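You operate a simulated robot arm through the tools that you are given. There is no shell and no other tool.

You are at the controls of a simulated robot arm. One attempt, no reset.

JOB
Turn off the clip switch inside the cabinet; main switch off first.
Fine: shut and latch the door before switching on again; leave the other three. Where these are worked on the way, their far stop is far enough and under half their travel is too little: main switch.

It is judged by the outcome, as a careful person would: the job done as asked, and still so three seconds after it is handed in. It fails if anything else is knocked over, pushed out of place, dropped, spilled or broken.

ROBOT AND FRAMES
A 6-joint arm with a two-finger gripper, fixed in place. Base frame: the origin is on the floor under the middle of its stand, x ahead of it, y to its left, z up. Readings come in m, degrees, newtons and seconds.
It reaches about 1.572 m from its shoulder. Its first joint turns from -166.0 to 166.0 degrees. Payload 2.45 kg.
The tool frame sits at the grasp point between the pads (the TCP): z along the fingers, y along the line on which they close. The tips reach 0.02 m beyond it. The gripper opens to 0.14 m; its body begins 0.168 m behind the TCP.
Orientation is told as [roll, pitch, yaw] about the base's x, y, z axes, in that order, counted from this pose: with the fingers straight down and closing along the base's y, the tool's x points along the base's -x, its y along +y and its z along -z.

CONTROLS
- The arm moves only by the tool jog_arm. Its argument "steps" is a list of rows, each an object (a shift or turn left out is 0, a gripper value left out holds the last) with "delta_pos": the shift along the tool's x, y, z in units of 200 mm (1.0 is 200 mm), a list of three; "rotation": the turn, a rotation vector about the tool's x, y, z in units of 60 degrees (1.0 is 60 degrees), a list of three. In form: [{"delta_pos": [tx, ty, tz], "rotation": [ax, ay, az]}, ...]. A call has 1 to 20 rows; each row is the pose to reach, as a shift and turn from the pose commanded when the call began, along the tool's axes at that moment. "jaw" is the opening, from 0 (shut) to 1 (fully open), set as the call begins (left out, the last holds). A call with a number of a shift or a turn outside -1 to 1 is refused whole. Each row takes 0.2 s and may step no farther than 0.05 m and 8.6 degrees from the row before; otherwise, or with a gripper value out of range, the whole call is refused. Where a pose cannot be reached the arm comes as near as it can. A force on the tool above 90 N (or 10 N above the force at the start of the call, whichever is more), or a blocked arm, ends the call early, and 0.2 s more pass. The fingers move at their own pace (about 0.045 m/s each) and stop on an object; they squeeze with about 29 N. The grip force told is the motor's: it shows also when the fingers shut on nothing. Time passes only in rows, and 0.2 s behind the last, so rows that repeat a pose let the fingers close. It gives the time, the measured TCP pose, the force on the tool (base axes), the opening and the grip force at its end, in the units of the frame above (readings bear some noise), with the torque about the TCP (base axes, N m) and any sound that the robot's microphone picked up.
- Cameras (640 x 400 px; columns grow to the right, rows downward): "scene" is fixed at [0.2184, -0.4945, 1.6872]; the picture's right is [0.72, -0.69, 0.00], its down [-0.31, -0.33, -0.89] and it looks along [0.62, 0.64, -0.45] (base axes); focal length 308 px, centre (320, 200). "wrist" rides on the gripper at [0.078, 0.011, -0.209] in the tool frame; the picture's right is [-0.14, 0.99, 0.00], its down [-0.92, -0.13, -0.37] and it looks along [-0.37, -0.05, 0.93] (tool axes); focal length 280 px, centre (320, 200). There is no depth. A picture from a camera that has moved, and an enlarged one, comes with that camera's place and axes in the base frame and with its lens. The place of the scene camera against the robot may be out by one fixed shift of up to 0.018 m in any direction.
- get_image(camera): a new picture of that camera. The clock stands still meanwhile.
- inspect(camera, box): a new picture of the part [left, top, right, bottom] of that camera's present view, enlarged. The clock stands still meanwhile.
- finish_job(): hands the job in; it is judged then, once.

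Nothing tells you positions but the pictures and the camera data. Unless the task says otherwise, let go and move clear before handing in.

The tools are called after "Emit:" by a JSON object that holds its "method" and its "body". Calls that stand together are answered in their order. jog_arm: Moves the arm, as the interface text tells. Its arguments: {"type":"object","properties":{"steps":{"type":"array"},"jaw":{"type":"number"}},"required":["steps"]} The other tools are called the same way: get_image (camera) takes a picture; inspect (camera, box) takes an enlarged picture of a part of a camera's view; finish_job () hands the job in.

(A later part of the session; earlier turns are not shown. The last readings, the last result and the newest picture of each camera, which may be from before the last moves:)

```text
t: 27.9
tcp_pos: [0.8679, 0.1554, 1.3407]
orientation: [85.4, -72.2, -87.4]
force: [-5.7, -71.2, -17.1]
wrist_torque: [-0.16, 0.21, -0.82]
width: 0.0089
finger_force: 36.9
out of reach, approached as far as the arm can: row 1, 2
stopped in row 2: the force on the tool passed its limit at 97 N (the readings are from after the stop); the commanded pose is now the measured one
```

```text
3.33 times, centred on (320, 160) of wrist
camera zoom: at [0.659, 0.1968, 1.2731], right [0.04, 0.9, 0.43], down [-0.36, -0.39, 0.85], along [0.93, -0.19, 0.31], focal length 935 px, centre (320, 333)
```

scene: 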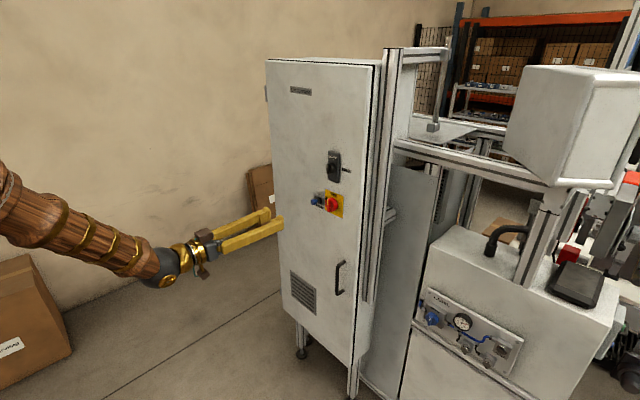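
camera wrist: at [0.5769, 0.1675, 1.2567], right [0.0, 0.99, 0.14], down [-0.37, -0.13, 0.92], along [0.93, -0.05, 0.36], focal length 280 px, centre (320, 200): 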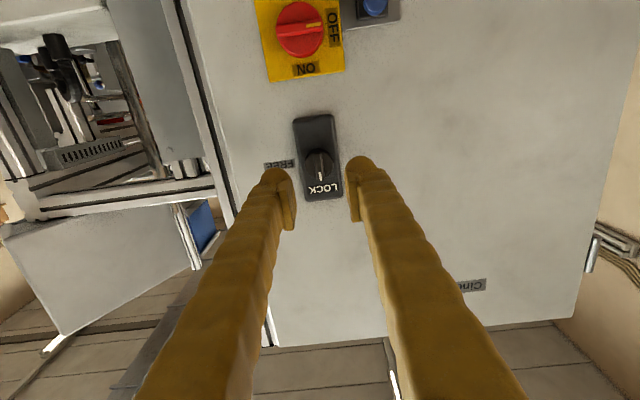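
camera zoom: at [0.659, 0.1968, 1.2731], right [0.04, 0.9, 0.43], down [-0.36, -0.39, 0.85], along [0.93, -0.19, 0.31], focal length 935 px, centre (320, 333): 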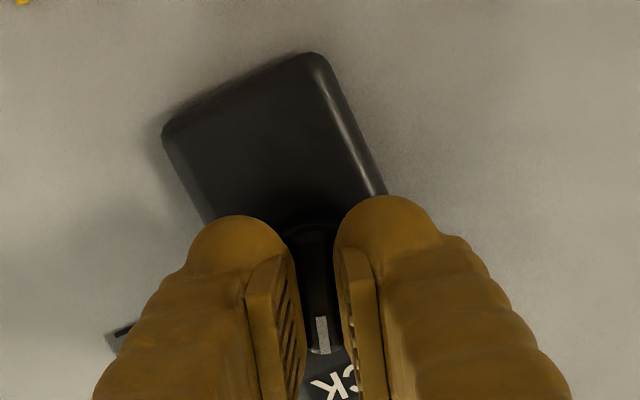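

The wrist ran out of rotation in this direction (joint limit) with the latch at about 17°. I'll release, back off, and turn the gripper half a revolution the other way so that there's room for the turn towards FREE.

Emit:
{"method": "jog_arm", "body": {"steps": [{"delta_pos": [0, 0, 0]}, {"delta_pos": [0, 0, 0]}, {"delta_pos": [0, 0, 0]}, {"delta_pos": [0, 0, -0.05]}, {"delta_pos": [0, 0, -0.15]}, {"delta_pos": [0, 0, -0.3]}, {"delta_pos": [0, 0, -0.45]}], "jaw": 0.3}}

Emit:
{"method": "inspect", "body": {"camera": "scene", "box": [290, 130, 370, 230]}}

```text
t: 29.5
tcp_pos: [0.7804, 0.1654, 1.3432]
orientation: [85.7, -72.4, -87.4]
force: [0.6, 0.9, -0.3]
wrist_torque: [-0.02, 0.0, 0.02]
width: 0.042
finger_force: 0.2
```

```text
4.00 times, centred on (330, 180) of scene
camera zoom: at [0.2184, -0.4945, 1.6872], right [0.72, -0.69, 0.0], down [-0.31, -0.33, -0.89], along [0.62, 0.64, -0.45], focal length 1233 px, centre (280, 280)
```

zoom: 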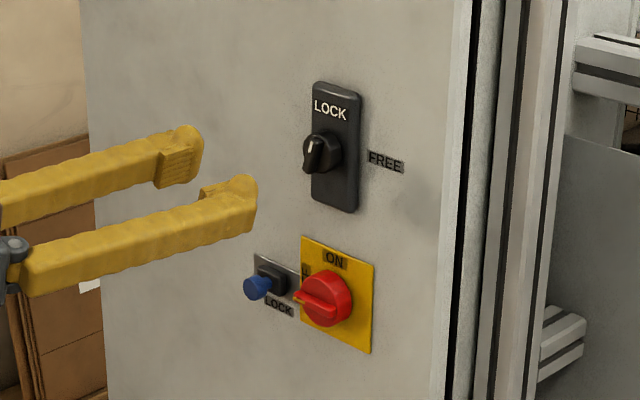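

The latch holds at about 17°. I'll straighten the small tilt and then spin the gripper −180° in three parts.

Emit:
{"method": "jog_arm", "body": {"steps": [{"delta_pos": [0, -0.03, 0], "rotation": [-0.03, -0.013, 0]}]}}

Emit:
{"method": "jog_arm", "body": {"steps": [{"rotation": [0, 0, -0.125]}, {"rotation": [0, 0, -0.25]}, {"rotation": [0, 0, -0.375]}, {"rotation": [0, 0, -0.5]}, {"rotation": [0, 0, -0.625]}, {"rotation": [0, 0, -0.75]}, {"rotation": [0, 0, -0.875]}, {"rotation": [0, 0, -1.0]}]}}

Emit:
{"method": "jog_arm", "body": {"steps": [{"rotation": [0, 0, -0.125]}, {"rotation": [0, 0, -0.25]}, {"rotation": [0, 0, -0.375]}, {"rotation": [0, 0, -0.5]}, {"rotation": [0, 0, -0.625]}, {"rotation": [0, 0, -0.75]}, {"rotation": [0, 0, -0.875]}, {"rotation": [0, 0, -1.0]}]}}

Emit:
{"method": "jog_arm", "body": {"steps": [{"rotation": [0, 0, -0.125]}, {"rotation": [0, 0, -0.25]}, {"rotation": [0, 0, -0.375]}, {"rotation": [0, 0, -0.5]}, {"rotation": [0, 0, -0.625]}, {"rotation": [0, 0, -0.75]}, {"rotation": [0, 0, -0.875]}, {"rotation": [0, 0, -1.0]}]}}

Emit:
{"method": "get_image", "body": {"camera": "wrist"}}

```text
t: 29.9
tcp_pos: [0.7795, 0.1596, 1.3427]
orientation: [89.1, -72.7, -89.6]
force: [0.0, -0.6, -0.1]
wrist_torque: [-0.03, -0.02, 0.01]
width: 0.0419
finger_force: 0.1
```

```text
t: 31.7
tcp_pos: [0.7788, 0.1585, 1.3419]
orientation: [-90.0, -47.4, 89.9]
force: [-0.4, 0.3, -0.5]
wrist_torque: [-0.01, -0.07, 0.01]
width: 0.0421
finger_force: 0.1
```

```text
t: 33.5
tcp_pos: [0.7787, 0.1579, 1.3425]
orientation: [-90.0, 12.5, 90.0]
force: [0.7, 0.0, -0.1]
wrist_torque: [0.01, -0.01, 0.0]
width: 0.0417
finger_force: 0.2
```

```text
t: 35.3
tcp_pos: [0.7791, 0.1579, 1.3428]
orientation: [-90.0, 72.6, 90.1]
force: [-1.0, -0.3, -0.8]
wrist_torque: [0.01, -0.02, -0.04]
width: 0.0421
finger_force: 0.2
```

```text
taken
camera wrist: at [0.5695, 0.1243, 1.4125], right [0.0, -0.9, -0.43], down [-0.37, 0.4, -0.84], along [0.93, 0.16, -0.33], focal length 280 px, centre (320, 200)
```

wrist: 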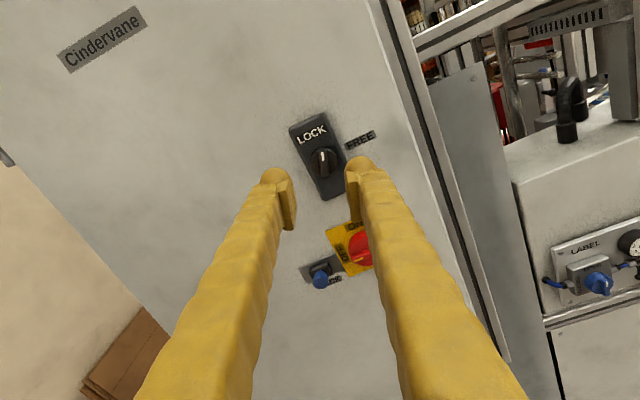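

The view is now upright-ish, and the gripper is aligned with the 17° latch rib. I'll approach and check the alignment.

Emit:
{"method": "jog_arm", "body": {"steps": [{"delta_pos": [-0.014, 0.019, 0.1]}, {"delta_pos": [-0.014, 0.019, 0.2]}, {"delta_pos": [-0.014, 0.019, 0.3]}]}}

Emit:
{"method": "inspect", "body": {"camera": "wrist", "box": [240, 100, 400, 220]}}

```text
t: 36.1
tcp_pos: [0.8404, 0.1553, 1.3383]
orientation: [-90.2, 72.3, 90.1]
force: [-0.2, -0.7, 0.3]
wrist_torque: [-0.01, 0.01, 0.02]
width: 0.0419
finger_force: 0.2
```

```text
3.33 times, centred on (320, 160) of wrist
camera zoom: at [0.6297, 0.1214, 1.4087], right [0.0, -0.9, -0.43], down [-0.37, 0.4, -0.84], along [0.93, 0.16, -0.33], focal length 935 px, centre (320, 333)
```

zoom: 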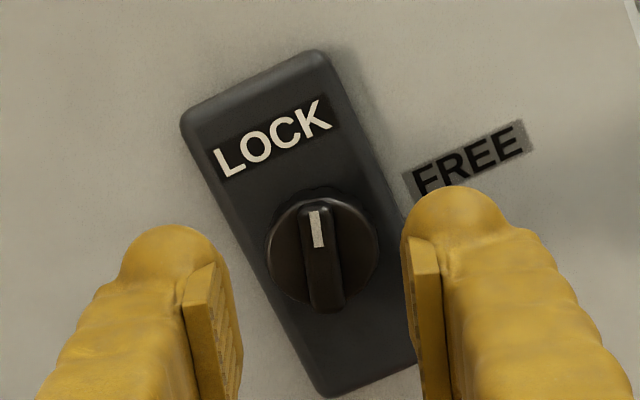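

Well aligned. I'll advance to the same depth as before (x≈0.8715) and close on the rib.

Emit:
{"method": "jog_arm", "body": {"steps": [{"delta_pos": [0, 0, 0.06]}, {"delta_pos": [0, 0, 0.12]}, {"delta_pos": [0, 0, 0.155]}]}}

Emit:
{"method": "jog_arm", "body": {"steps": [{"delta_pos": [0, 0, 0]}, {"delta_pos": [0, 0, 0]}, {"delta_pos": [0, 0, 0]}], "jaw": 0.0}}

Emit:
{"method": "inspect", "body": {"camera": "wrist", "box": [240, 100, 400, 220]}}

```text
t: 36.9
tcp_pos: [0.8689, 0.1544, 1.3384]
orientation: [-90.0, 72.4, 90.0]
force: [0.3, 0.3, -0.3]
wrist_torque: [0.01, -0.01, 0.03]
width: 0.0417
finger_force: 0.0
```

```text
t: 37.7
tcp_pos: [0.8687, 0.1541, 1.3391]
orientation: [-90.0, 72.4, 90.0]
force: [2.0, 1.4, 0.8]
wrist_torque: [0.02, -0.03, -0.02]
width: 0.0083
finger_force: 28.8
```

```text
3.33 times, centred on (320, 160) of wrist
camera zoom: at [0.6603, 0.1211, 1.4086], right [0.0, -0.9, -0.43], down [-0.37, 0.4, -0.84], along [0.93, 0.16, -0.33], focal length 935 px, centre (320, 333)
```

zoom: 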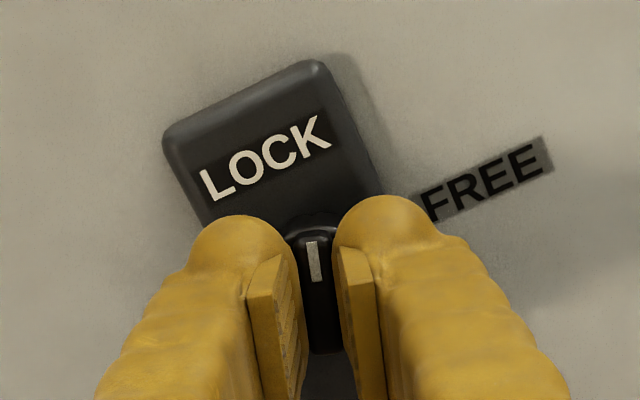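

Gripped with almost no side force. Turning towards FREE by +45° first.

Emit:
{"method": "jog_arm", "body": {"steps": [{"rotation": [0, 0, 0.1]}, {"rotation": [0, 0, 0.2]}, {"rotation": [0, 0, 0.3]}, {"rotation": [0, 0, 0.4]}, {"rotation": [0, 0, 0.5]}, {"rotation": [0, 0, 0.6]}, {"rotation": [0, 0, 0.7]}, {"rotation": [0, 0, 0.75]}]}}

Emit:
{"method": "inspect", "body": {"camera": "wrist", "box": [240, 100, 400, 220]}}

```text
t: 39.5
tcp_pos: [0.8696, 0.1548, 1.3376]
orientation: [-90.0, 27.3, 90.1]
force: [-4.4, -10.2, -6.7]
wrist_torque: [-0.03, 0.15, -0.06]
width: 0.0077
finger_force: 35.7
```

```text
3.33 times, centred on (320, 160) of wrist
camera zoom: at [0.6604, 0.0806, 1.3638], right [0.0, -0.33, -0.94], down [-0.37, 0.88, -0.31], along [0.93, 0.35, -0.12], focal length 935 px, centre (320, 333)
```

zoom: 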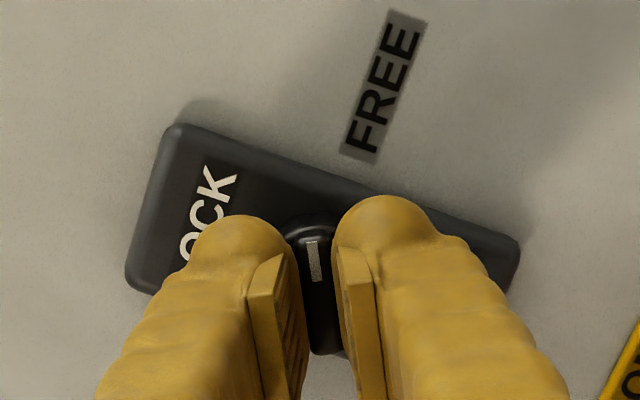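

Latch at about 63°. Continuing the remaining ~30° and feeling for the stop.

Emit:
{"method": "jog_arm", "body": {"steps": [{"rotation": [0, 0, 0.1]}, {"rotation": [0, 0, 0.2]}, {"rotation": [0, 0, 0.3]}, {"rotation": [0, 0, 0.4]}, {"rotation": [0, 0, 0.46]}, {"rotation": [0, 0, 0.52]}]}}

Emit:
{"method": "inspect", "body": {"camera": "wrist", "box": [240, 100, 400, 220]}}

```text
t: 40.9
tcp_pos: [0.8691, 0.1552, 1.3387]
orientation: [-89.9, -3.9, 90.0]
force: [-4.5, -13.5, -8.9]
wrist_torque: [-0.22, 0.12, -0.16]
width: 0.0077
finger_force: 35.7
```

```text
3.33 times, centred on (320, 160) of wrist
camera zoom: at [0.6603, 0.0779, 1.3213], right [0.0, 0.2, -0.98], down [-0.37, 0.91, 0.19], along [0.93, 0.36, 0.07], focal length 935 px, centre (320, 333)
```

zoom: 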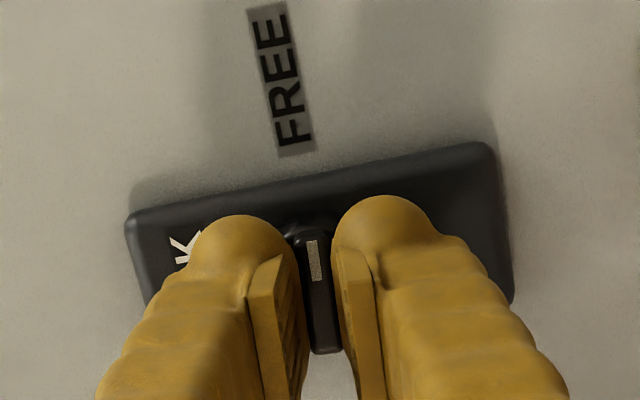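

The stop is felt at FREE (−0.22 Nm at 94°). I'll release, back off and look at the door and its handle.

Emit:
{"method": "jog_arm", "body": {"steps": [{"delta_pos": [0, 0, 0]}, {"delta_pos": [0, 0, 0]}, {"delta_pos": [0, 0, 0]}, {"delta_pos": [0, 0, -0.05]}, {"delta_pos": [0, 0, -0.2]}, {"delta_pos": [0, 0, -0.4]}, {"delta_pos": [0, 0, -0.6]}], "jaw": 0.4}}

Emit:
{"method": "get_image", "body": {"camera": "wrist"}}

Emit:
{"method": "inspect", "body": {"camera": "scene", "box": [290, 130, 370, 230]}}

Emit:
{"method": "inspect", "body": {"camera": "scene", "box": [300, 240, 390, 310]}}

```text
t: 42.5
tcp_pos: [0.749, 0.155, 1.3382]
orientation: [-90.1, -3.8, 90.0]
force: [0.2, -0.6, -0.3]
wrist_torque: [-0.01, 0.01, -0.04]
width: 0.0559
finger_force: 0.1
```

```text
taken
camera wrist: at [0.5392, 0.078, 1.3218], right [0.0, 0.2, -0.98], down [-0.37, 0.91, 0.19], along [0.93, 0.36, 0.07], focal length 280 px, centre (320, 200)
```

wrist: 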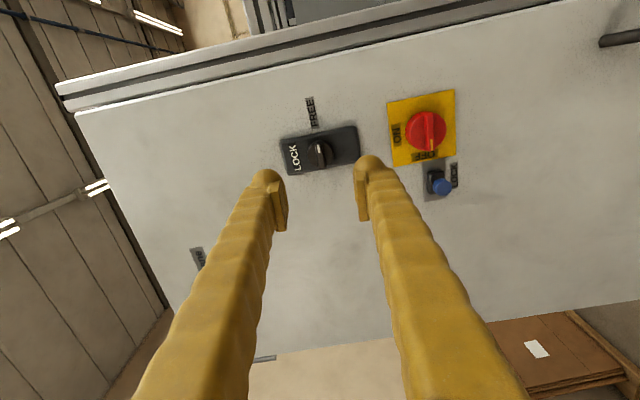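

```text
4.00 times, centred on (330, 180) of scene
camera zoom: at [0.2184, -0.4945, 1.6872], right [0.72, -0.69, 0.0], down [-0.31, -0.33, -0.89], along [0.62, 0.64, -0.45], focal length 1233 px, centre (280, 280)
```

zoom: 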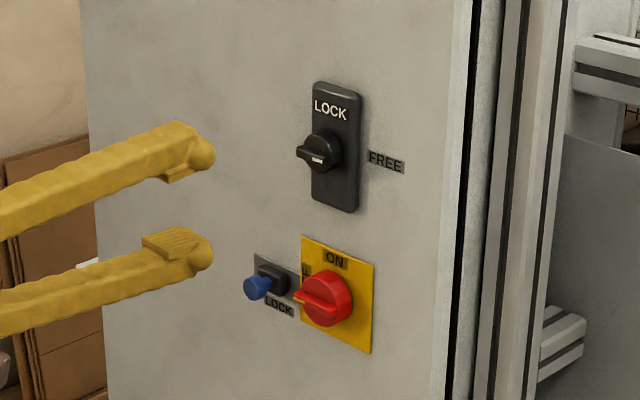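

```text
5.71 times, centred on (345, 275) of scene
camera zoom: at [0.2184, -0.4945, 1.6872], right [0.72, -0.69, 0.0], down [-0.31, -0.33, -0.89], along [0.62, 0.64, -0.45], focal length 1761 px, centre (177, -229)
```

zoom: 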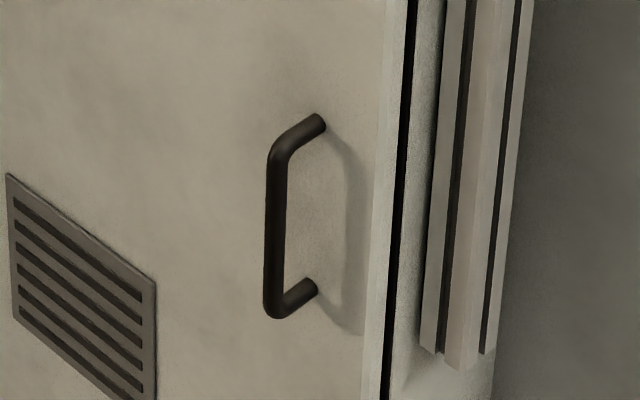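

The latch points to FREE and the switch to OFF. The pull handle is a vertical bar at about (0.88, 0.0975), z 0.84–0.97; I'll turn the gripper so that its fingers close horizontally (camera on top) and go down to it.

Emit:
{"method": "jog_arm", "body": {"steps": [{"delta_pos": [0.026, 0.117, -0.02], "rotation": [0, 0, -0.098]}, {"delta_pos": [0.052, 0.234, -0.04], "rotation": [0, 0, -0.196]}, {"delta_pos": [0.078, 0.351, -0.06], "rotation": [0, 0, -0.294]}, {"delta_pos": [0.104, 0.468, -0.08], "rotation": [0, 0, -0.392]}, {"delta_pos": [0.13, 0.585, -0.1], "rotation": [0, 0, -0.49]}, {"delta_pos": [0.156, 0.702, -0.12], "rotation": [0, 0, -0.588]}, {"delta_pos": [0.182, 0.819, -0.14], "rotation": [0, 0, -0.686]}, {"delta_pos": [0.21, 0.938, -0.15], "rotation": [0, 0, -0.783]}]}}

```text
t: 44.3
tcp_pos: [0.736, 0.1314, 1.1576]
orientation: [-89.9, 43.3, 90.1]
force: [0.4, 0.8, 0.8]
wrist_torque: [0.01, -0.01, -0.02]
width: 0.0559
finger_force: 0.1
out of reach, approached as far as the arm can: row 7, 8
```

The inner reach limit cut the last rows; I'll move a little outward first, then finish the rotation and descend to handle height.

Emit:
{"method": "jog_arm", "body": {"steps": [{"delta_pos": [0, 0, 0.15], "rotation": [0, 0, -0.05]}, {"delta_pos": [-0.05, 0.08, 0.3], "rotation": [0, 0, -0.15]}, {"delta_pos": [-0.11, 0.18, 0.32], "rotation": [0, 0, -0.25]}, {"delta_pos": [-0.18, 0.29, 0.32], "rotation": [0, 0, -0.35]}, {"delta_pos": [-0.25, 0.4, 0.32], "rotation": [0, 0, -0.45]}, {"delta_pos": [-0.32, 0.51, 0.32], "rotation": [0, 0, -0.55]}, {"delta_pos": [-0.39, 0.62, 0.32], "rotation": [0, 0, -0.65]}, {"delta_pos": [-0.459, 0.735, 0.32], "rotation": [0, 0, -0.78]}]}}

Emit:
{"method": "get_image", "body": {"camera": "wrist"}}

Emit:
{"method": "get_image", "body": {"camera": "scene"}}

```text
t: 46.1
tcp_pos: [0.7947, 0.1141, 0.9882]
orientation: [83.5, 89.8, -97.6]
force: [0.3, -0.6, -0.6]
wrist_torque: [0.0, 0.01, 0.0]
width: 0.0561
finger_force: 0.1
out of reach, approached as far as the arm can: row 5, 6, 7, 8
```

```text
taken
camera wrist: at [0.5844, 0.1075, 1.066], right [-0.02, -0.99, -0.14], down [-0.37, 0.13, -0.92], along [0.93, 0.03, -0.37], focal length 280 px, centre (320, 200)
```

wrist: 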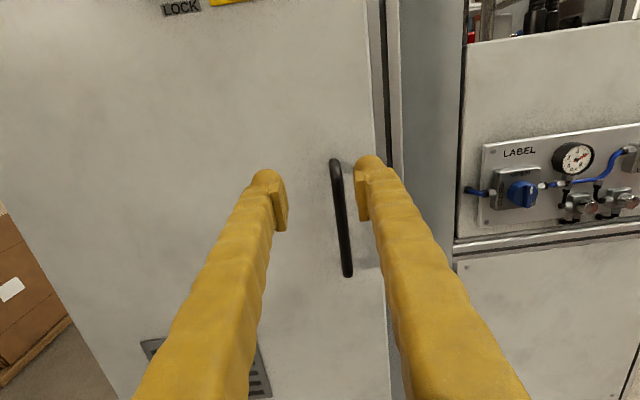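

```text
taken
```

scene: 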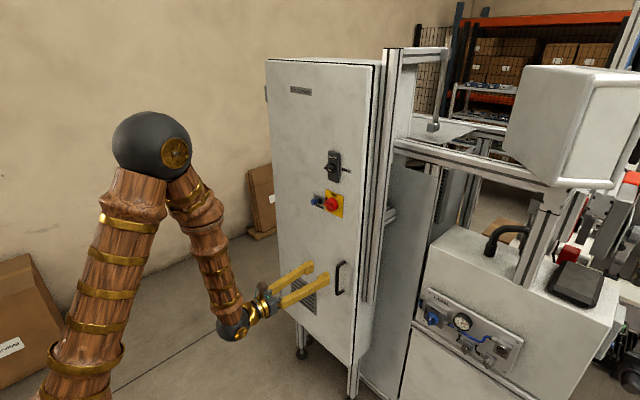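

The bar is at y≈0.096, z 0.84–0.99. I'm near an elbow-fold limit, so I'll go forward first, then down to mid-handle height.

Emit:
{"method": "jog_arm", "body": {"steps": [{"delta_pos": [0, 0, 0.12], "rotation": [0.01, 0, 0]}, {"delta_pos": [-0.09, 0.03, 0.2], "rotation": [0.02, 0, 0]}, {"delta_pos": [-0.18, 0.06, 0.225], "rotation": [0.02, 0, 0]}, {"delta_pos": [-0.28, 0.09, 0.225], "rotation": [0.02, 0, 0]}, {"delta_pos": [-0.37, 0.09, 0.225], "rotation": [0.02, 0, 0]}]}}

Emit:
{"method": "get_image", "body": {"camera": "wrist"}}

Emit:
{"method": "inspect", "body": {"camera": "scene", "box": [260, 240, 370, 320]}}

```text
t: 47.3
tcp_pos: [0.8309, 0.1247, 0.9138]
orientation: [134.3, 90.0, -47.0]
force: [0.6, -0.2, -0.6]
wrist_torque: [-0.01, 0.01, -0.01]
width: 0.0561
finger_force: 0.1
out of reach, approached as far as the arm can: row 1, 2, 3, 4, 5
```

```text
taken
camera wrist: at [0.6223, 0.119, 0.9916], right [-0.02, -0.99, -0.14], down [-0.37, 0.14, -0.92], along [0.93, 0.03, -0.36], focal length 280 px, centre (320, 200)
```

wrist: 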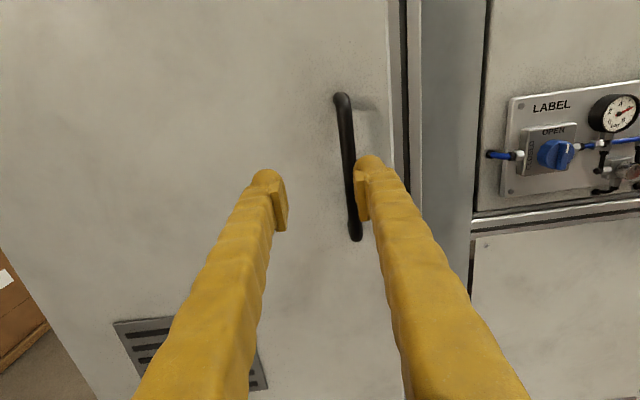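

```text
5.00 times, centred on (315, 280) of scene
camera zoom: at [0.2184, -0.4945, 1.6872], right [0.72, -0.69, 0.0], down [-0.31, -0.33, -0.89], along [0.62, 0.64, -0.45], focal length 1541 px, centre (345, -200)
```

zoom: 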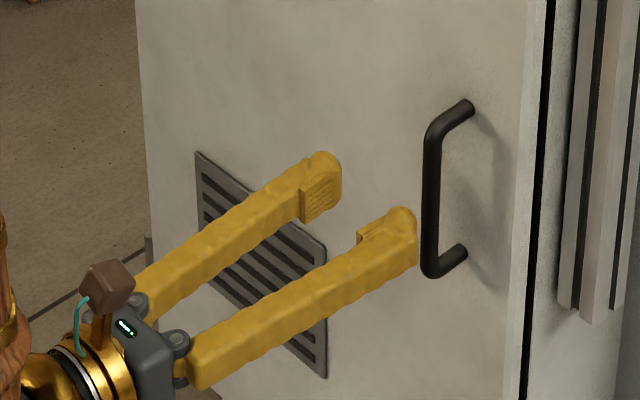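

The arm can't hold y=0.096 here (it drifts to y≈0.125). I'll test what limits it by moving straight forward a bit, still clear of the bar.

Emit:
{"method": "jog_arm", "body": {"steps": [{"delta_pos": [0, 0.05, 0]}]}}

Emit:
{"method": "jog_arm", "body": {"steps": [{"rotation": [-0.05, 0, 0]}]}}

```text
t: 47.7
tcp_pos: [0.8312, 0.1246, 0.9141]
orientation: [84.2, 90.0, -96.9]
force: [-0.3, -0.1, 0.5]
wrist_torque: [-0.03, -0.01, -0.01]
width: 0.0561
finger_force: 0.1
out of reach, approached as far as the arm can: row 1
```

```text
t: 48.1
tcp_pos: [0.8332, 0.1257, 0.9144]
orientation: [74.9, 90.0, -106.8]
force: [0.4, 0.4, 0.2]
wrist_torque: [0.04, 0.03, 0.0]
width: 0.0558
finger_force: 0.1
```

Emit:
{"method": "jog_arm", "body": {"steps": [{"rotation": [0, 0, 0]}]}}

Emit:
{"method": "get_image", "body": {"camera": "scene"}}

```text
t: 48.5
tcp_pos: [0.8313, 0.1254, 0.9152]
orientation: [79.0, 90.0, -102.8]
force: [-0.2, 0.1, 0.2]
wrist_torque: [0.01, -0.01, 0.02]
width: 0.0558
finger_force: 0.0
```

```text
taken
```

scene: 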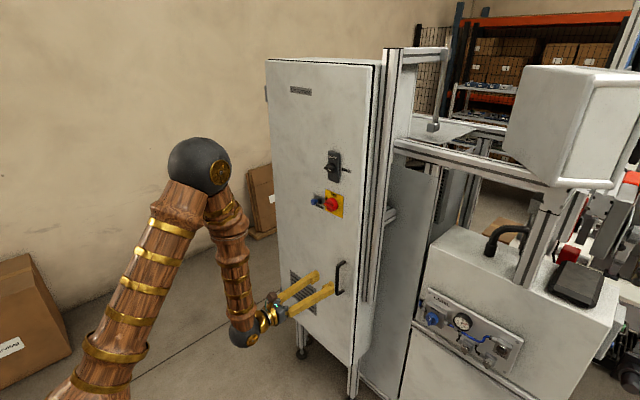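

Emit:
{"method": "jog_arm", "body": {"steps": [{"rotation": [-0.05, 0, 0]}, {"rotation": [-0.1, 0, 0]}]}}

Emit:
{"method": "jog_arm", "body": {"steps": [{"delta_pos": [0, 0.04, 0]}, {"delta_pos": [0, 0.08, 0]}]}}

```text
t: 49.1
tcp_pos: [0.8316, 0.1247, 0.9132]
orientation: [93.8, 90.0, -93.9]
force: [-0.3, -0.3, -0.1]
wrist_torque: [-0.05, 0.02, 0.0]
width: 0.0558
finger_force: 0.1
```

```text
t: 49.7
tcp_pos: [0.8304, 0.1102, 0.914]
orientation: [70.9, 90.1, -116.7]
force: [-0.1, 0.4, 0.9]
wrist_torque: [-0.01, -0.03, 0.01]
width: 0.0561
finger_force: 0.0
```

With a little more yaw the arm moves freely again — the limit is in a wrist joint and pointing slightly toward −y relieves it. I'll look at the bar relative to the fingers.

Emit:
{"method": "jog_arm", "body": {"steps": [{"delta_pos": [0, 0.035, 0]}]}}

Emit:
{"method": "get_image", "body": {"camera": "wrist"}}

```text
t: 50.1
tcp_pos: [0.8295, 0.1018, 0.9152]
orientation: [91.7, 90.0, -96.0]
force: [0.2, -0.8, 0.1]
wrist_torque: [-0.01, 0.0, 0.01]
width: 0.0561
finger_force: 0.0
```

```text
taken
camera wrist: at [0.6204, 0.1201, 0.9916], right [-0.13, -0.98, -0.14], down [-0.35, 0.18, -0.92], along [0.93, -0.08, -0.37], focal length 280 px, centre (320, 200)
```

wrist: 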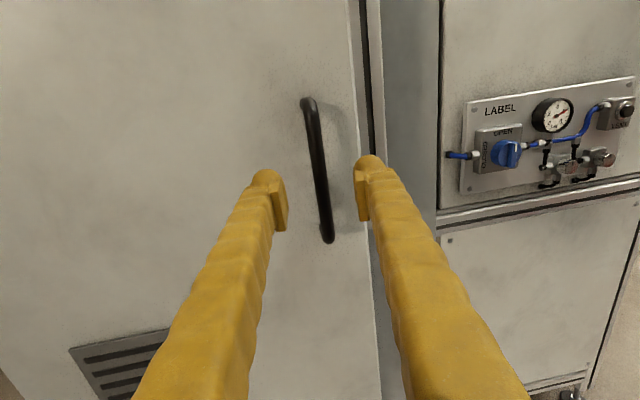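

The bar is centred between the fingers. I'll advance about 4.4 cm along the tool axis and close on it.

Emit:
{"method": "jog_arm", "body": {"steps": [{"delta_pos": [0, -0.002, 0.08]}, {"delta_pos": [0, -0.004, 0.15]}, {"delta_pos": [0, -0.006, 0.22]}]}}

Emit:
{"method": "get_image", "body": {"camera": "wrist"}}

Emit:
{"method": "inspect", "body": {"camera": "scene", "box": [290, 240, 380, 310]}}

```text
t: 50.9
tcp_pos: [0.8727, 0.0973, 0.9129]
orientation: [25.4, 90.0, -162.4]
force: [0.0, -0.6, 0.4]
wrist_torque: [-0.03, 0.0, 0.03]
width: 0.056
finger_force: 0.1
```

```text
taken
camera wrist: at [0.6635, 0.1152, 0.9916], right [-0.13, -0.98, -0.14], down [-0.35, 0.18, -0.92], along [0.93, -0.08, -0.37], focal length 280 px, centre (320, 200)
```

wrist: 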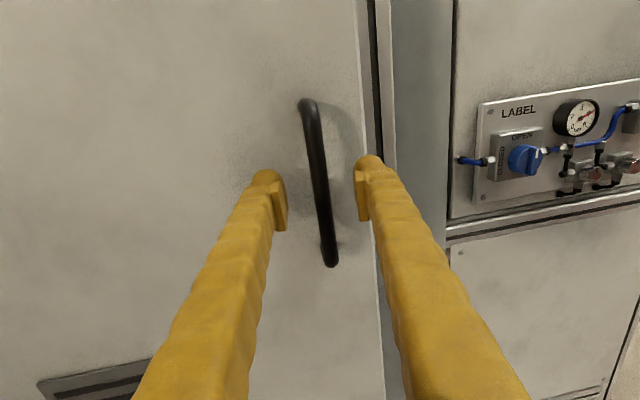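

```text
5.71 times, centred on (335, 275) of scene
camera zoom: at [0.2184, -0.4945, 1.6872], right [0.72, -0.69, 0.0], down [-0.31, -0.33, -0.89], along [0.62, 0.64, -0.45], focal length 1761 px, centre (234, -229)
```

zoom: 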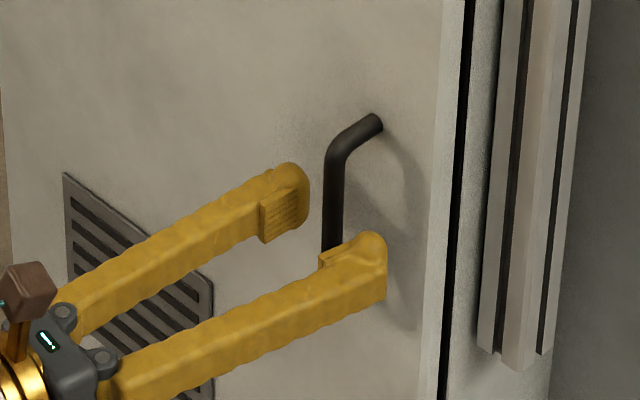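

The bar is right at the grasp point. Closing the fingers on it.

Emit:
{"method": "jog_arm", "body": {"steps": [{"delta_pos": [0, 0, 0]}, {"delta_pos": [0, 0, 0]}, {"delta_pos": [0, 0, 0]}, {"delta_pos": [0, 0, 0]}], "jaw": 0.0}}

```text
t: 51.9
tcp_pos: [0.8719, 0.0966, 0.9154]
orientation: [-0.3, 90.0, 171.8]
force: [0.8, -18.0, -0.1]
wrist_torque: [0.72, -0.1, -0.18]
width: 0.013
finger_force: 35.6
```

The bar is gripped (13 mm). I'll first crack the door open by about 4° to see that it's free.

Emit:
{"method": "jog_arm", "body": {"steps": [{"delta_pos": [0, -0.003, -0.047], "rotation": [-0.022, 0, 0]}, {"delta_pos": [0, -0.006, -0.095], "rotation": [-0.044, 0, 0]}, {"delta_pos": [0, -0.0095, -0.1426], "rotation": [-0.067, 0, 0]}]}}

Emit:
{"method": "get_image", "body": {"camera": "scene"}}

```text
t: 52.7
tcp_pos: [0.844, 0.0999, 0.9137]
orientation: [15.9, 89.9, -176.0]
force: [-8.3, -61.1, 2.4]
wrist_torque: [0.89, -0.03, -0.58]
width: 0.0128
finger_force: 39.4
```

```text
taken
```

scene: 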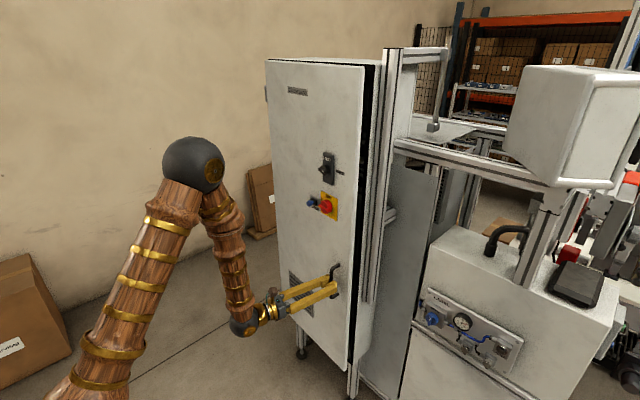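

The door moves freely; the side pull (−61 N in y) shows my arc is slightly off. I'll correct 3 mm and read again to refine the hinge position.

Emit:
{"method": "jog_arm", "body": {"steps": [{"delta_pos": [0, 0.008, 0]}, {"delta_pos": [0, 0.015, 0]}]}}

```text
t: 53.3
tcp_pos: [0.8437, 0.1017, 0.9141]
orientation: [20.6, 89.9, -171.1]
force: [-3.8, -32.7, -4.1]
wrist_torque: [0.86, -0.11, -0.35]
width: 0.0127
finger_force: 39.2
```

Consistent with a hinge line near x≈0.88, y≈0.50. I'll continue the arc to about 12°.

Emit:
{"method": "jog_arm", "body": {"steps": [{"delta_pos": [0, 0.006, -0.07], "rotation": [-0.033, 0, 0]}, {"delta_pos": [0, 0.011, -0.14], "rotation": [-0.067, 0, 0]}, {"delta_pos": [0, 0.016, -0.21], "rotation": [-0.1, 0, 0]}, {"delta_pos": [0, 0.021, -0.28], "rotation": [-0.133, 0, 0]}]}}

```text
t: 54.3
tcp_pos: [0.7899, 0.1124, 0.915]
orientation: [-157.2, 90.1, 3.4]
force: [22.3, 82.0, -13.6]
wrist_torque: [0.84, -0.12, 0.97]
width: 0.0166
finger_force: 42.4
```

Now the door pushes the other way (+82 N), which fits a hinge at about x≈0.93. I'll relax that by moving +8 mm in y.

Emit:
{"method": "jog_arm", "body": {"steps": [{"delta_pos": [0, -0.015, -0.005]}, {"delta_pos": [0, -0.03, -0.01]}, {"delta_pos": [0, -0.038, -0.013]}]}}

```text
t: 55.1
tcp_pos: [0.7896, 0.1148, 0.9134]
orientation: [96.1, 89.9, -103.8]
force: [12.6, 37.3, -4.3]
wrist_torque: [0.83, -0.17, 0.49]
width: 0.0128
finger_force: 39.1
```

Fitting the circle gives the hinge at about (0.942, 0.50) with radius 0.411. I'll continue the arc to about 25°.

Emit:
{"method": "jog_arm", "body": {"steps": [{"delta_pos": [0, -0.02, -0.08], "rotation": [-0.036, 0, 0]}, {"delta_pos": [0, -0.03, -0.158], "rotation": [-0.072, 0, 0]}, {"delta_pos": [0, -0.039, -0.237], "rotation": [-0.108, 0, 0]}, {"delta_pos": [0, -0.053, -0.313], "rotation": [-0.144, 0, 0]}, {"delta_pos": [0, -0.068, -0.389], "rotation": [-0.18, 0, 0]}, {"delta_pos": [0, -0.0853, -0.465], "rotation": [-0.217, 0, 0]}]}}

Emit:
{"method": "get_image", "body": {"camera": "scene"}}

```text
t: 56.2
tcp_pos: [0.7265, 0.1411, 0.9154]
orientation: [96.0, 90.0, -113.8]
force: [-18.0, -42.3, 10.1]
wrist_torque: [0.67, -0.58, -0.49]
width: 0.013
finger_force: 39.3
stopped in row 5: the force on the tool passed its limit at 92 N (the readings are from after the stop); the commanded pose is now the measured one
```

```text
taken
```

scene: 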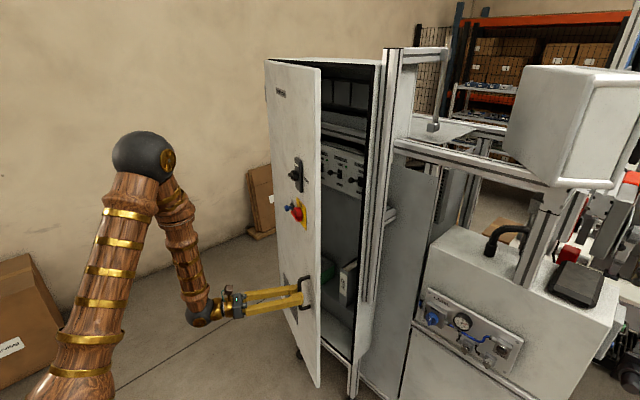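

The door is about 22° open and I can already see the row of switches inside. I'll correct the radial error and swing about 10° further with the handle.

Emit:
{"method": "jog_arm", "body": {"steps": [{"delta_pos": [0, 0.018, -0.06], "rotation": [-0.028, 0, 0]}, {"delta_pos": [0, 0.021, -0.12], "rotation": [-0.056, 0, 0]}, {"delta_pos": [0, 0.02, -0.178], "rotation": [-0.083, 0, 0]}, {"delta_pos": [0, 0.015, -0.238], "rotation": [-0.111, 0, 0]}, {"delta_pos": [0, 0.008, -0.298], "rotation": [-0.139, 0, 0]}, {"delta_pos": [0, 0.0, -0.357], "rotation": [-0.167, 0, 0]}]}}

```text
t: 57.6
tcp_pos: [0.6637, 0.18, 0.9137]
orientation: [99.3, 89.9, -120.3]
force: [-13.9, -17.4, 9.7]
wrist_torque: [0.55, -0.63, -0.23]
width: 0.0125
finger_force: 39.4
```

The fit (hinge 0.92, 0.50; R 0.412) holds well now with small forces. Continuing 20° further along the arc.

Emit:
{"method": "jog_arm", "body": {"steps": [{"delta_pos": [0, 0.006, -0.09], "rotation": [-0.042, 0, 0]}, {"delta_pos": [0, 0.006, -0.18], "rotation": [-0.083, 0, 0]}, {"delta_pos": [0, -0.002, -0.269], "rotation": [-0.125, 0, 0]}, {"delta_pos": [0, -0.0144, -0.358], "rotation": [-0.167, 0, 0]}, {"delta_pos": [0, -0.03, -0.447], "rotation": [-0.208, 0, 0]}, {"delta_pos": [0, -0.051, -0.535], "rotation": [-0.25, 0, 0]}, {"delta_pos": [0, -0.075, -0.621], "rotation": [-0.292, 0, 0]}, {"delta_pos": [0, -0.1024, -0.707], "rotation": [-0.333, 0, 0]}]}}

Emit:
{"method": "get_image", "body": {"camera": "scene"}}

```text
t: 59.4
tcp_pos: [0.5686, 0.2845, 0.9152]
orientation: [119.6, 89.7, -120.1]
force: [-64.8, -49.5, -13.4]
wrist_torque: [0.28, -0.95, -0.78]
width: 0.0143
finger_force: 40.7
```

```text
taken
```

scene: 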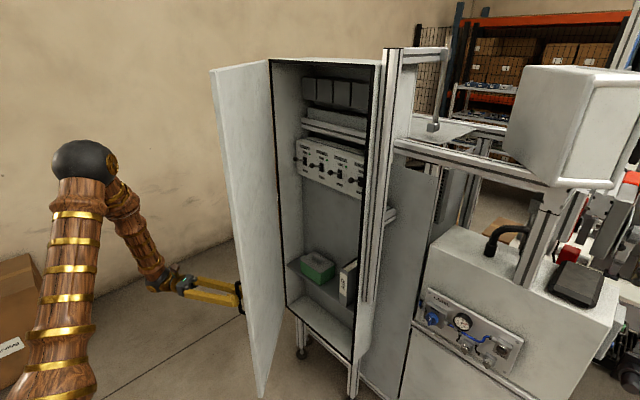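

Door at about 48°. Refit with all points gives hinge (0.927, 0.537), R 0.446. I'll correct and swing another 20°.

Emit:
{"method": "jog_arm", "body": {"steps": [{"delta_pos": [0, 0.0365, 0.013]}, {"delta_pos": [0, 0.043, -0.085], "rotation": [-0.042, 0, 0]}, {"delta_pos": [0, 0.047, -0.18], "rotation": [-0.083, 0, 0]}, {"delta_pos": [0, 0.044, -0.277], "rotation": [-0.125, 0, 0]}, {"delta_pos": [0, 0.0385, -0.374], "rotation": [-0.167, 0, 0]}, {"delta_pos": [0, 0.027, -0.47], "rotation": [-0.208, 0, 0]}, {"delta_pos": [0, 0.013, -0.567], "rotation": [-0.25, 0, 0]}, {"delta_pos": [0, -0.008, -0.662], "rotation": [-0.292, 0, 0]}, {"delta_pos": [0, -0.03, -0.757], "rotation": [-0.333, 0, 0]}]}}

Emit:
{"method": "get_image", "body": {"camera": "scene"}}

```text
t: 61.4
tcp_pos: [0.4996, 0.4199, 0.9135]
orientation: [-174.5, 89.7, -73.5]
force: [87.6, 22.4, 8.3]
wrist_torque: [-0.28, -1.21, 1.07]
width: 0.0254
finger_force: 45.0
```

```text
taken
```

scene: 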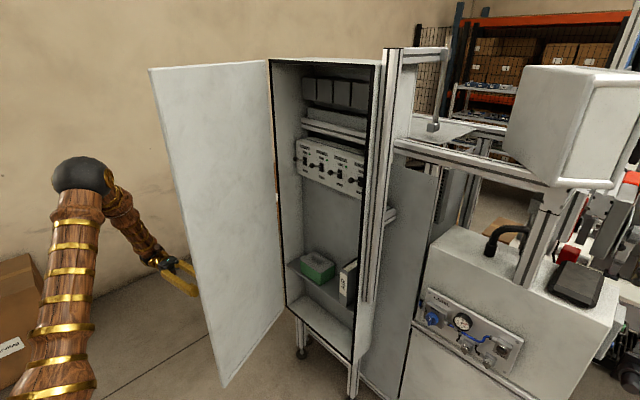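

Door at about 72°; tool is slightly too far out (88 N). I'll relieve that with the refined circle (hinge 0.916, 0.509; R 0.417) and swing on to about 95°.

Emit:
{"method": "jog_arm", "body": {"steps": [{"delta_pos": [0, -0.03, 0]}, {"delta_pos": [0, -0.06, 0]}, {"delta_pos": [0, -0.065, -0.11], "rotation": [-0.05, 0, 0]}, {"delta_pos": [0, -0.069, -0.22], "rotation": [-0.1, 0, 0]}, {"delta_pos": [0, -0.084, -0.328], "rotation": [-0.15, 0, 0]}, {"delta_pos": [0, -0.099, -0.436], "rotation": [-0.2, 0, 0]}, {"delta_pos": [0, -0.122, -0.533], "rotation": [-0.246, 0, 0]}, {"delta_pos": [0, -0.146, -0.63], "rotation": [-0.293, 0, 0]}, {"delta_pos": [0, -0.18, -0.725], "rotation": [-0.339, 0, 0]}, {"delta_pos": [0, -0.2126, -0.819], "rotation": [-0.385, 0, 0]}]}}

Emit:
{"method": "get_image", "body": {"camera": "scene"}}

```text
t: 63.6
tcp_pos: [0.4635, 0.4698, 0.8332]
orientation: [-0.6, 85.9, 78.6]
force: [-0.6, 0.3, -0.9]
wrist_torque: [-0.01, 0.03, 0.0]
width: 0.0
finger_force: 28.9
out of reach, approached as far as the arm can: row 4, 5, 6, 7, 8, 9, 10
```

```text
taken
```

scene: 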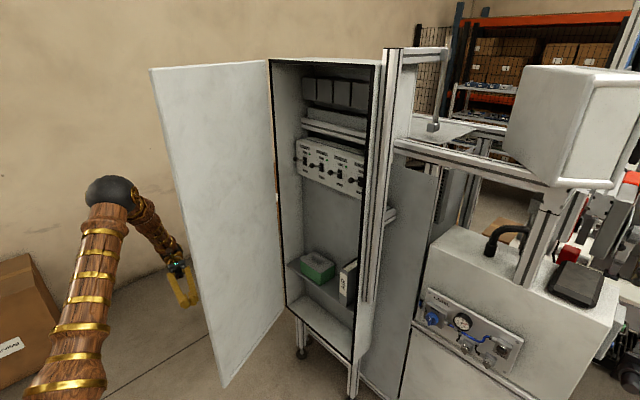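

The gripper slid off the handle as the arm reached a limit, but the door stays open at about 72°. Let me look at the inside before deciding how much further it must open.

Emit:
{"method": "inspect", "body": {"camera": "scene", "box": [280, 120, 390, 210]}}

Emit:
{"method": "inspect", "body": {"camera": "scene", "box": [265, 60, 395, 150]}}

Emit:
{"method": "get_image", "body": {"camera": "wrist"}}

Emit:
{"method": "inspect", "body": {"camera": "scene", "box": [60, 160, 300, 340]}}

```text
4.44 times, centred on (335, 165) of scene
camera zoom: at [0.2184, -0.4945, 1.6872], right [0.72, -0.69, 0.0], down [-0.31, -0.33, -0.89], along [0.62, 0.64, -0.45], focal length 1370 px, centre (253, 356)
```

zoom: 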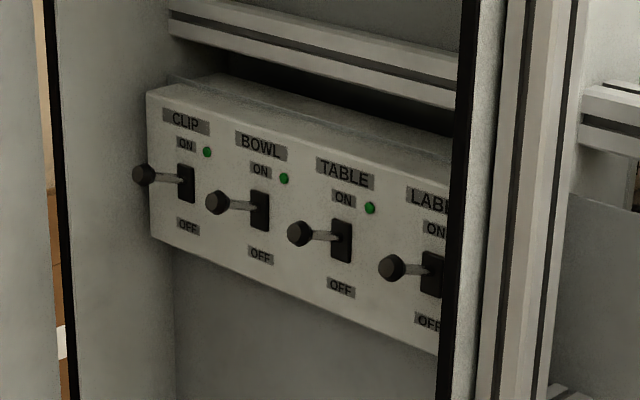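

```text
4.44 times, centred on (330, 105) of scene
camera zoom: at [0.2184, -0.4945, 1.6872], right [0.72, -0.69, 0.0], down [-0.31, -0.33, -0.89], along [0.62, 0.64, -0.45], focal length 1370 px, centre (276, 622)
```

zoom: 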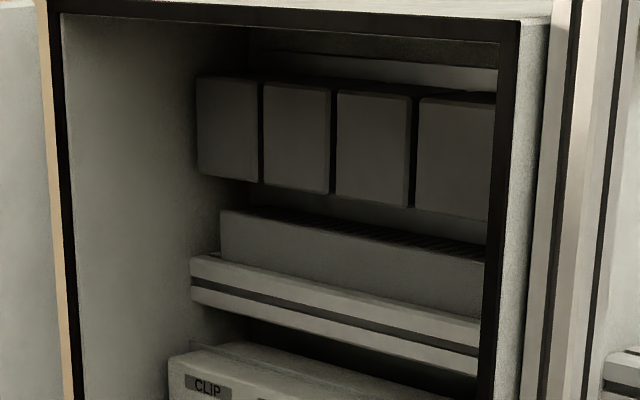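

```text
taken
camera wrist: at [0.4913, 0.6702, 0.9261], right [-0.97, 0.19, -0.14], down [0.21, 0.4, -0.89], along [-0.12, -0.89, -0.43], focal length 280 px, centre (320, 200)
```

wrist: 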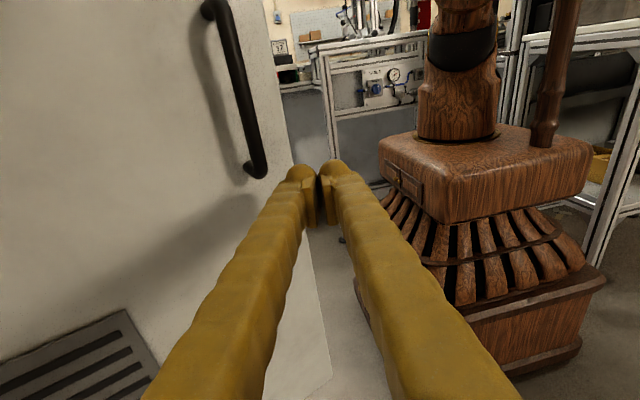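

```text
2.22 times, centred on (180, 250) of scene
camera zoom: at [0.2184, -0.4945, 1.6872], right [0.72, -0.69, 0.0], down [-0.31, -0.33, -0.89], along [0.62, 0.64, -0.45], focal length 685 px, centre (631, 89)
```

zoom: 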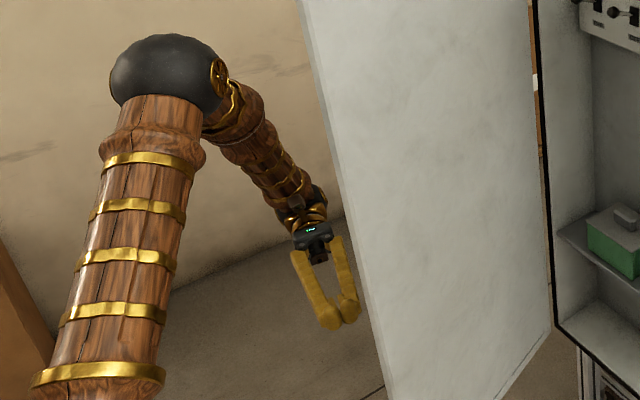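

CLIP is the leftmost toggle lever (ball at about (0.95, 0.40, 1.30), ON up/OFF down), close to the hinge side, so I want the door opened wider. I'll back away from the door's outside, then go round its free edge to push it further from inside.

Emit:
{"method": "jog_arm", "body": {"steps": [{"delta_pos": [0, 0.1, -0.1]}, {"delta_pos": [0, 0.25, -0.18]}, {"delta_pos": [0, 0.4, -0.216]}, {"delta_pos": [0, 0.447, -0.216], "rotation": [0.1, 0.01, 0]}, {"delta_pos": [0, 0.447, -0.216], "rotation": [0.22, 0.02, 0]}, {"delta_pos": [0, 0.447, -0.216], "rotation": [0.34, 0.03, 0]}, {"delta_pos": [0, 0.447, -0.216], "rotation": [0.46, 0.04, 0]}, {"delta_pos": [0, 0.447, -0.216], "rotation": [0.58, 0.05, 0]}, {"delta_pos": [0, 0.447, -0.216], "rotation": [0.68, 0.06, 0]}]}}

Emit:
{"method": "get_image", "body": {"camera": "wrist"}}

Emit:
{"method": "get_image", "body": {"camera": "scene"}}

```text
t: 65.6
tcp_pos: [0.385, 0.5275, 0.8357]
orientation: [-99.2, 88.4, 21.1]
force: [0.0, 0.6, 0.0]
wrist_torque: [0.0, 0.02, 0.0]
width: 0.0
finger_force: 29.7
out of reach, approached as far as the arm can: row 1, 2, 3, 4
```

```text
taken
camera wrist: at [0.2699, 0.7019, 0.911], right [-0.85, -0.5, -0.16], down [-0.05, 0.39, -0.92], along [0.52, -0.78, -0.36], focal length 280 px, centre (320, 200)
```

wrist: 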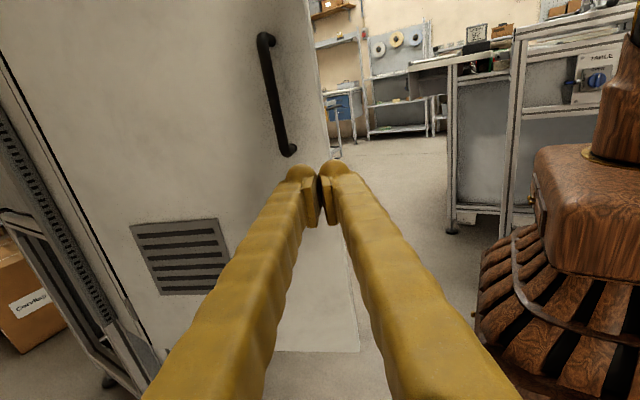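

```text
taken
```

scene: 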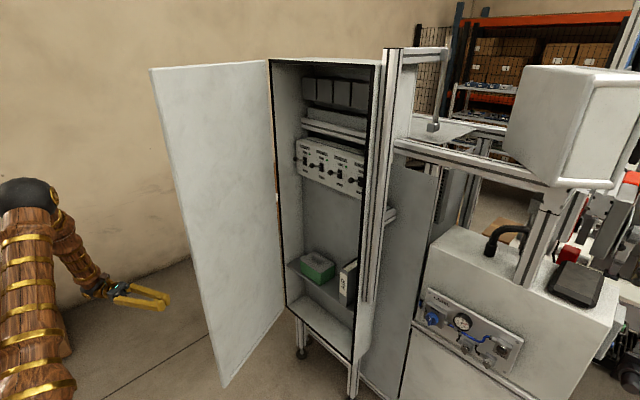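

I'm clear of the door on the outside. Next I turn the tool towards +x and start rising.

Emit:
{"method": "jog_arm", "body": {"steps": [{"delta_pos": [0, 0, 0], "rotation": [0.11, 0, 0]}, {"delta_pos": [0, 0, 0], "rotation": [0.22, 0, 0]}, {"delta_pos": [0.05, 0, 0], "rotation": [0.34, 0, 0]}, {"delta_pos": [0.15, 0, 0], "rotation": [0.46, 0, 0]}, {"delta_pos": [0.3, 0, 0], "rotation": [0.58, 0, 0]}, {"delta_pos": [0.45, 0, 0], "rotation": [0.67, 0, 0]}, {"delta_pos": [0.65, 0, 0], "rotation": [0.67, 0, 0]}, {"delta_pos": [0.85, 0, 0], "rotation": [0.67, 0, 0]}, {"delta_pos": [1.0, 0, 0], "rotation": [0.67, 0, 0]}]}}

```text
t: 67.6
tcp_pos: [0.3824, 0.5251, 1.0354]
orientation: [-139.9, 88.5, 20.5]
force: [0.4, 0.3, 0.0]
wrist_torque: [0.02, 0.01, 0.0]
width: 0.0
finger_force: 29.5
```

Emit:
{"method": "jog_arm", "body": {"steps": [{"delta_pos": [0.2, 0, 0], "rotation": [0.06, 0, 0]}, {"delta_pos": [0.4, 0, 0], "rotation": [0.12, 0, 0]}, {"delta_pos": [0.6, 0, 0], "rotation": [0.18, 0, 0]}, {"delta_pos": [0.8, 0, 0], "rotation": [0.25, 0, 0]}, {"delta_pos": [1.0, 0, 0], "rotation": [0.32, 0, 0]}]}}

Emit:
{"method": "jog_arm", "body": {"steps": [{"delta_pos": [0.2, 0, 0]}, {"delta_pos": [0.4, 0.1, 0]}, {"delta_pos": [0.6, 0.25, 0]}, {"delta_pos": [0.75, 0.4, 0]}, {"delta_pos": [0.8, 0.6, 0]}, {"delta_pos": [0.8, 0.8, 0]}]}}

Emit:
{"method": "get_image", "body": {"camera": "wrist"}}

Emit:
{"method": "get_image", "body": {"camera": "scene"}}

```text
t: 68.5
tcp_pos: [0.3859, 0.5543, 1.0581]
orientation: [101.2, 80.0, -87.3]
force: [0.3, 0.7, -0.1]
wrist_torque: [-0.03, 0.01, -0.01]
width: 0.0
finger_force: 29.4
stopped in row 4: the arm was blocked; the commanded pose is now the measured one
```

```text
t: 69.3
tcp_pos: [0.3857, 0.5615, 1.0668]
orientation: [97.8, 69.2, -91.1]
force: [-0.1, 0.4, 0.1]
wrist_torque: [0.01, 0.01, 0.01]
width: 0.0
finger_force: 29.1
stopped in row 3: the arm was blocked; the commanded pose is now the measured one
```

```text
taken
camera wrist: at [0.1773, 0.6106, 1.1331], right [-0.15, -0.96, 0.22], down [-0.35, -0.15, -0.92], along [0.92, -0.22, -0.32], focal length 280 px, centre (320, 200)
```

wrist: 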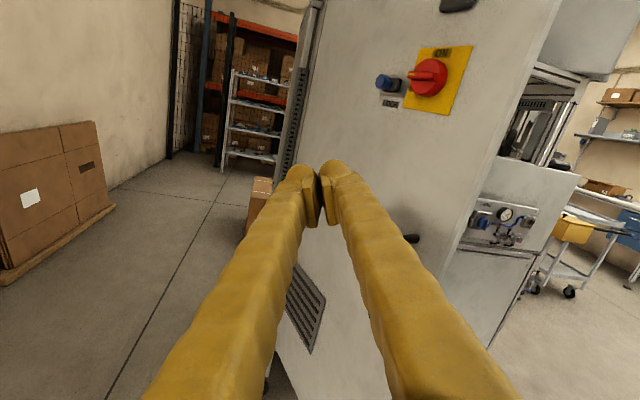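

```text
taken
```

scene: 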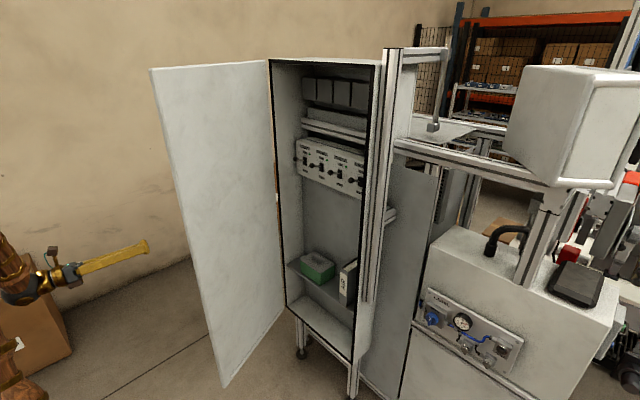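

The arm reported being blocked without any tool force, so it's probably a link or a joint-branch issue rather than the gripper touching something. I'll check that it is stable before moving on.

Emit:
{"method": "jog_arm", "body": {"steps": [{"delta_pos": [0, 0, 0]}]}}

Emit:
{"method": "inspect", "body": {"camera": "scene", "box": [0, 200, 160, 400]}}

```text
t: 69.7
tcp_pos: [0.3847, 0.5624, 1.0671]
orientation: [97.7, 69.3, -91.1]
force: [0.0, 0.0, 0.5]
wrist_torque: [0.0, -0.01, -0.02]
width: 0.0
finger_force: 29.4
```

```text
2.00 times, centred on (80, 300) of scene
camera zoom: at [0.2184, -0.4945, 1.6872], right [0.72, -0.69, 0.0], down [-0.31, -0.33, -0.89], along [0.62, 0.64, -0.45], focal length 616 px, centre (800, 0)
```

zoom: 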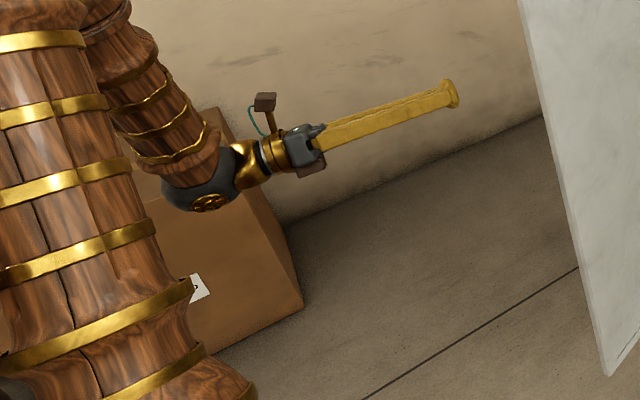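

Emit:
{"method": "jog_arm", "body": {"steps": [{"delta_pos": [0.0, 0, 0.1]}, {"delta_pos": [0.0, 0, 0.2]}]}}

```text
t: 70.3
tcp_pos: [0.424, 0.5571, 1.0714]
orientation: [97.7, 69.6, -90.9]
force: [0.2, -1.0, 0.7]
wrist_torque: [-0.03, 0.02, 0.0]
width: 0.0
finger_force: 29.8
```

Emit:
{"method": "jog_arm", "body": {"steps": [{"delta_pos": [0.1, 0.03, 0]}, {"delta_pos": [0.2, 0.06, 0]}]}}

Emit:
{"method": "jog_arm", "body": {"steps": [{"rotation": [0, 0, 0.08]}, {"rotation": [0, 0, 0.16]}]}}

```text
t: 70.9
tcp_pos: [0.4265, 0.5624, 1.0921]
orientation: [97.1, 67.7, -91.9]
force: [-1.7, 0.0, 0.7]
wrist_torque: [0.02, 0.0, -0.04]
width: 0.0001
finger_force: 29.4
```

```text
t: 71.5
tcp_pos: [0.4271, 0.5608, 1.0919]
orientation: [102.1, 77.1, -86.6]
force: [0.1, 0.6, 0.4]
wrist_torque: [-0.03, 0.01, -0.01]
width: 0.0
finger_force: 29.7
```

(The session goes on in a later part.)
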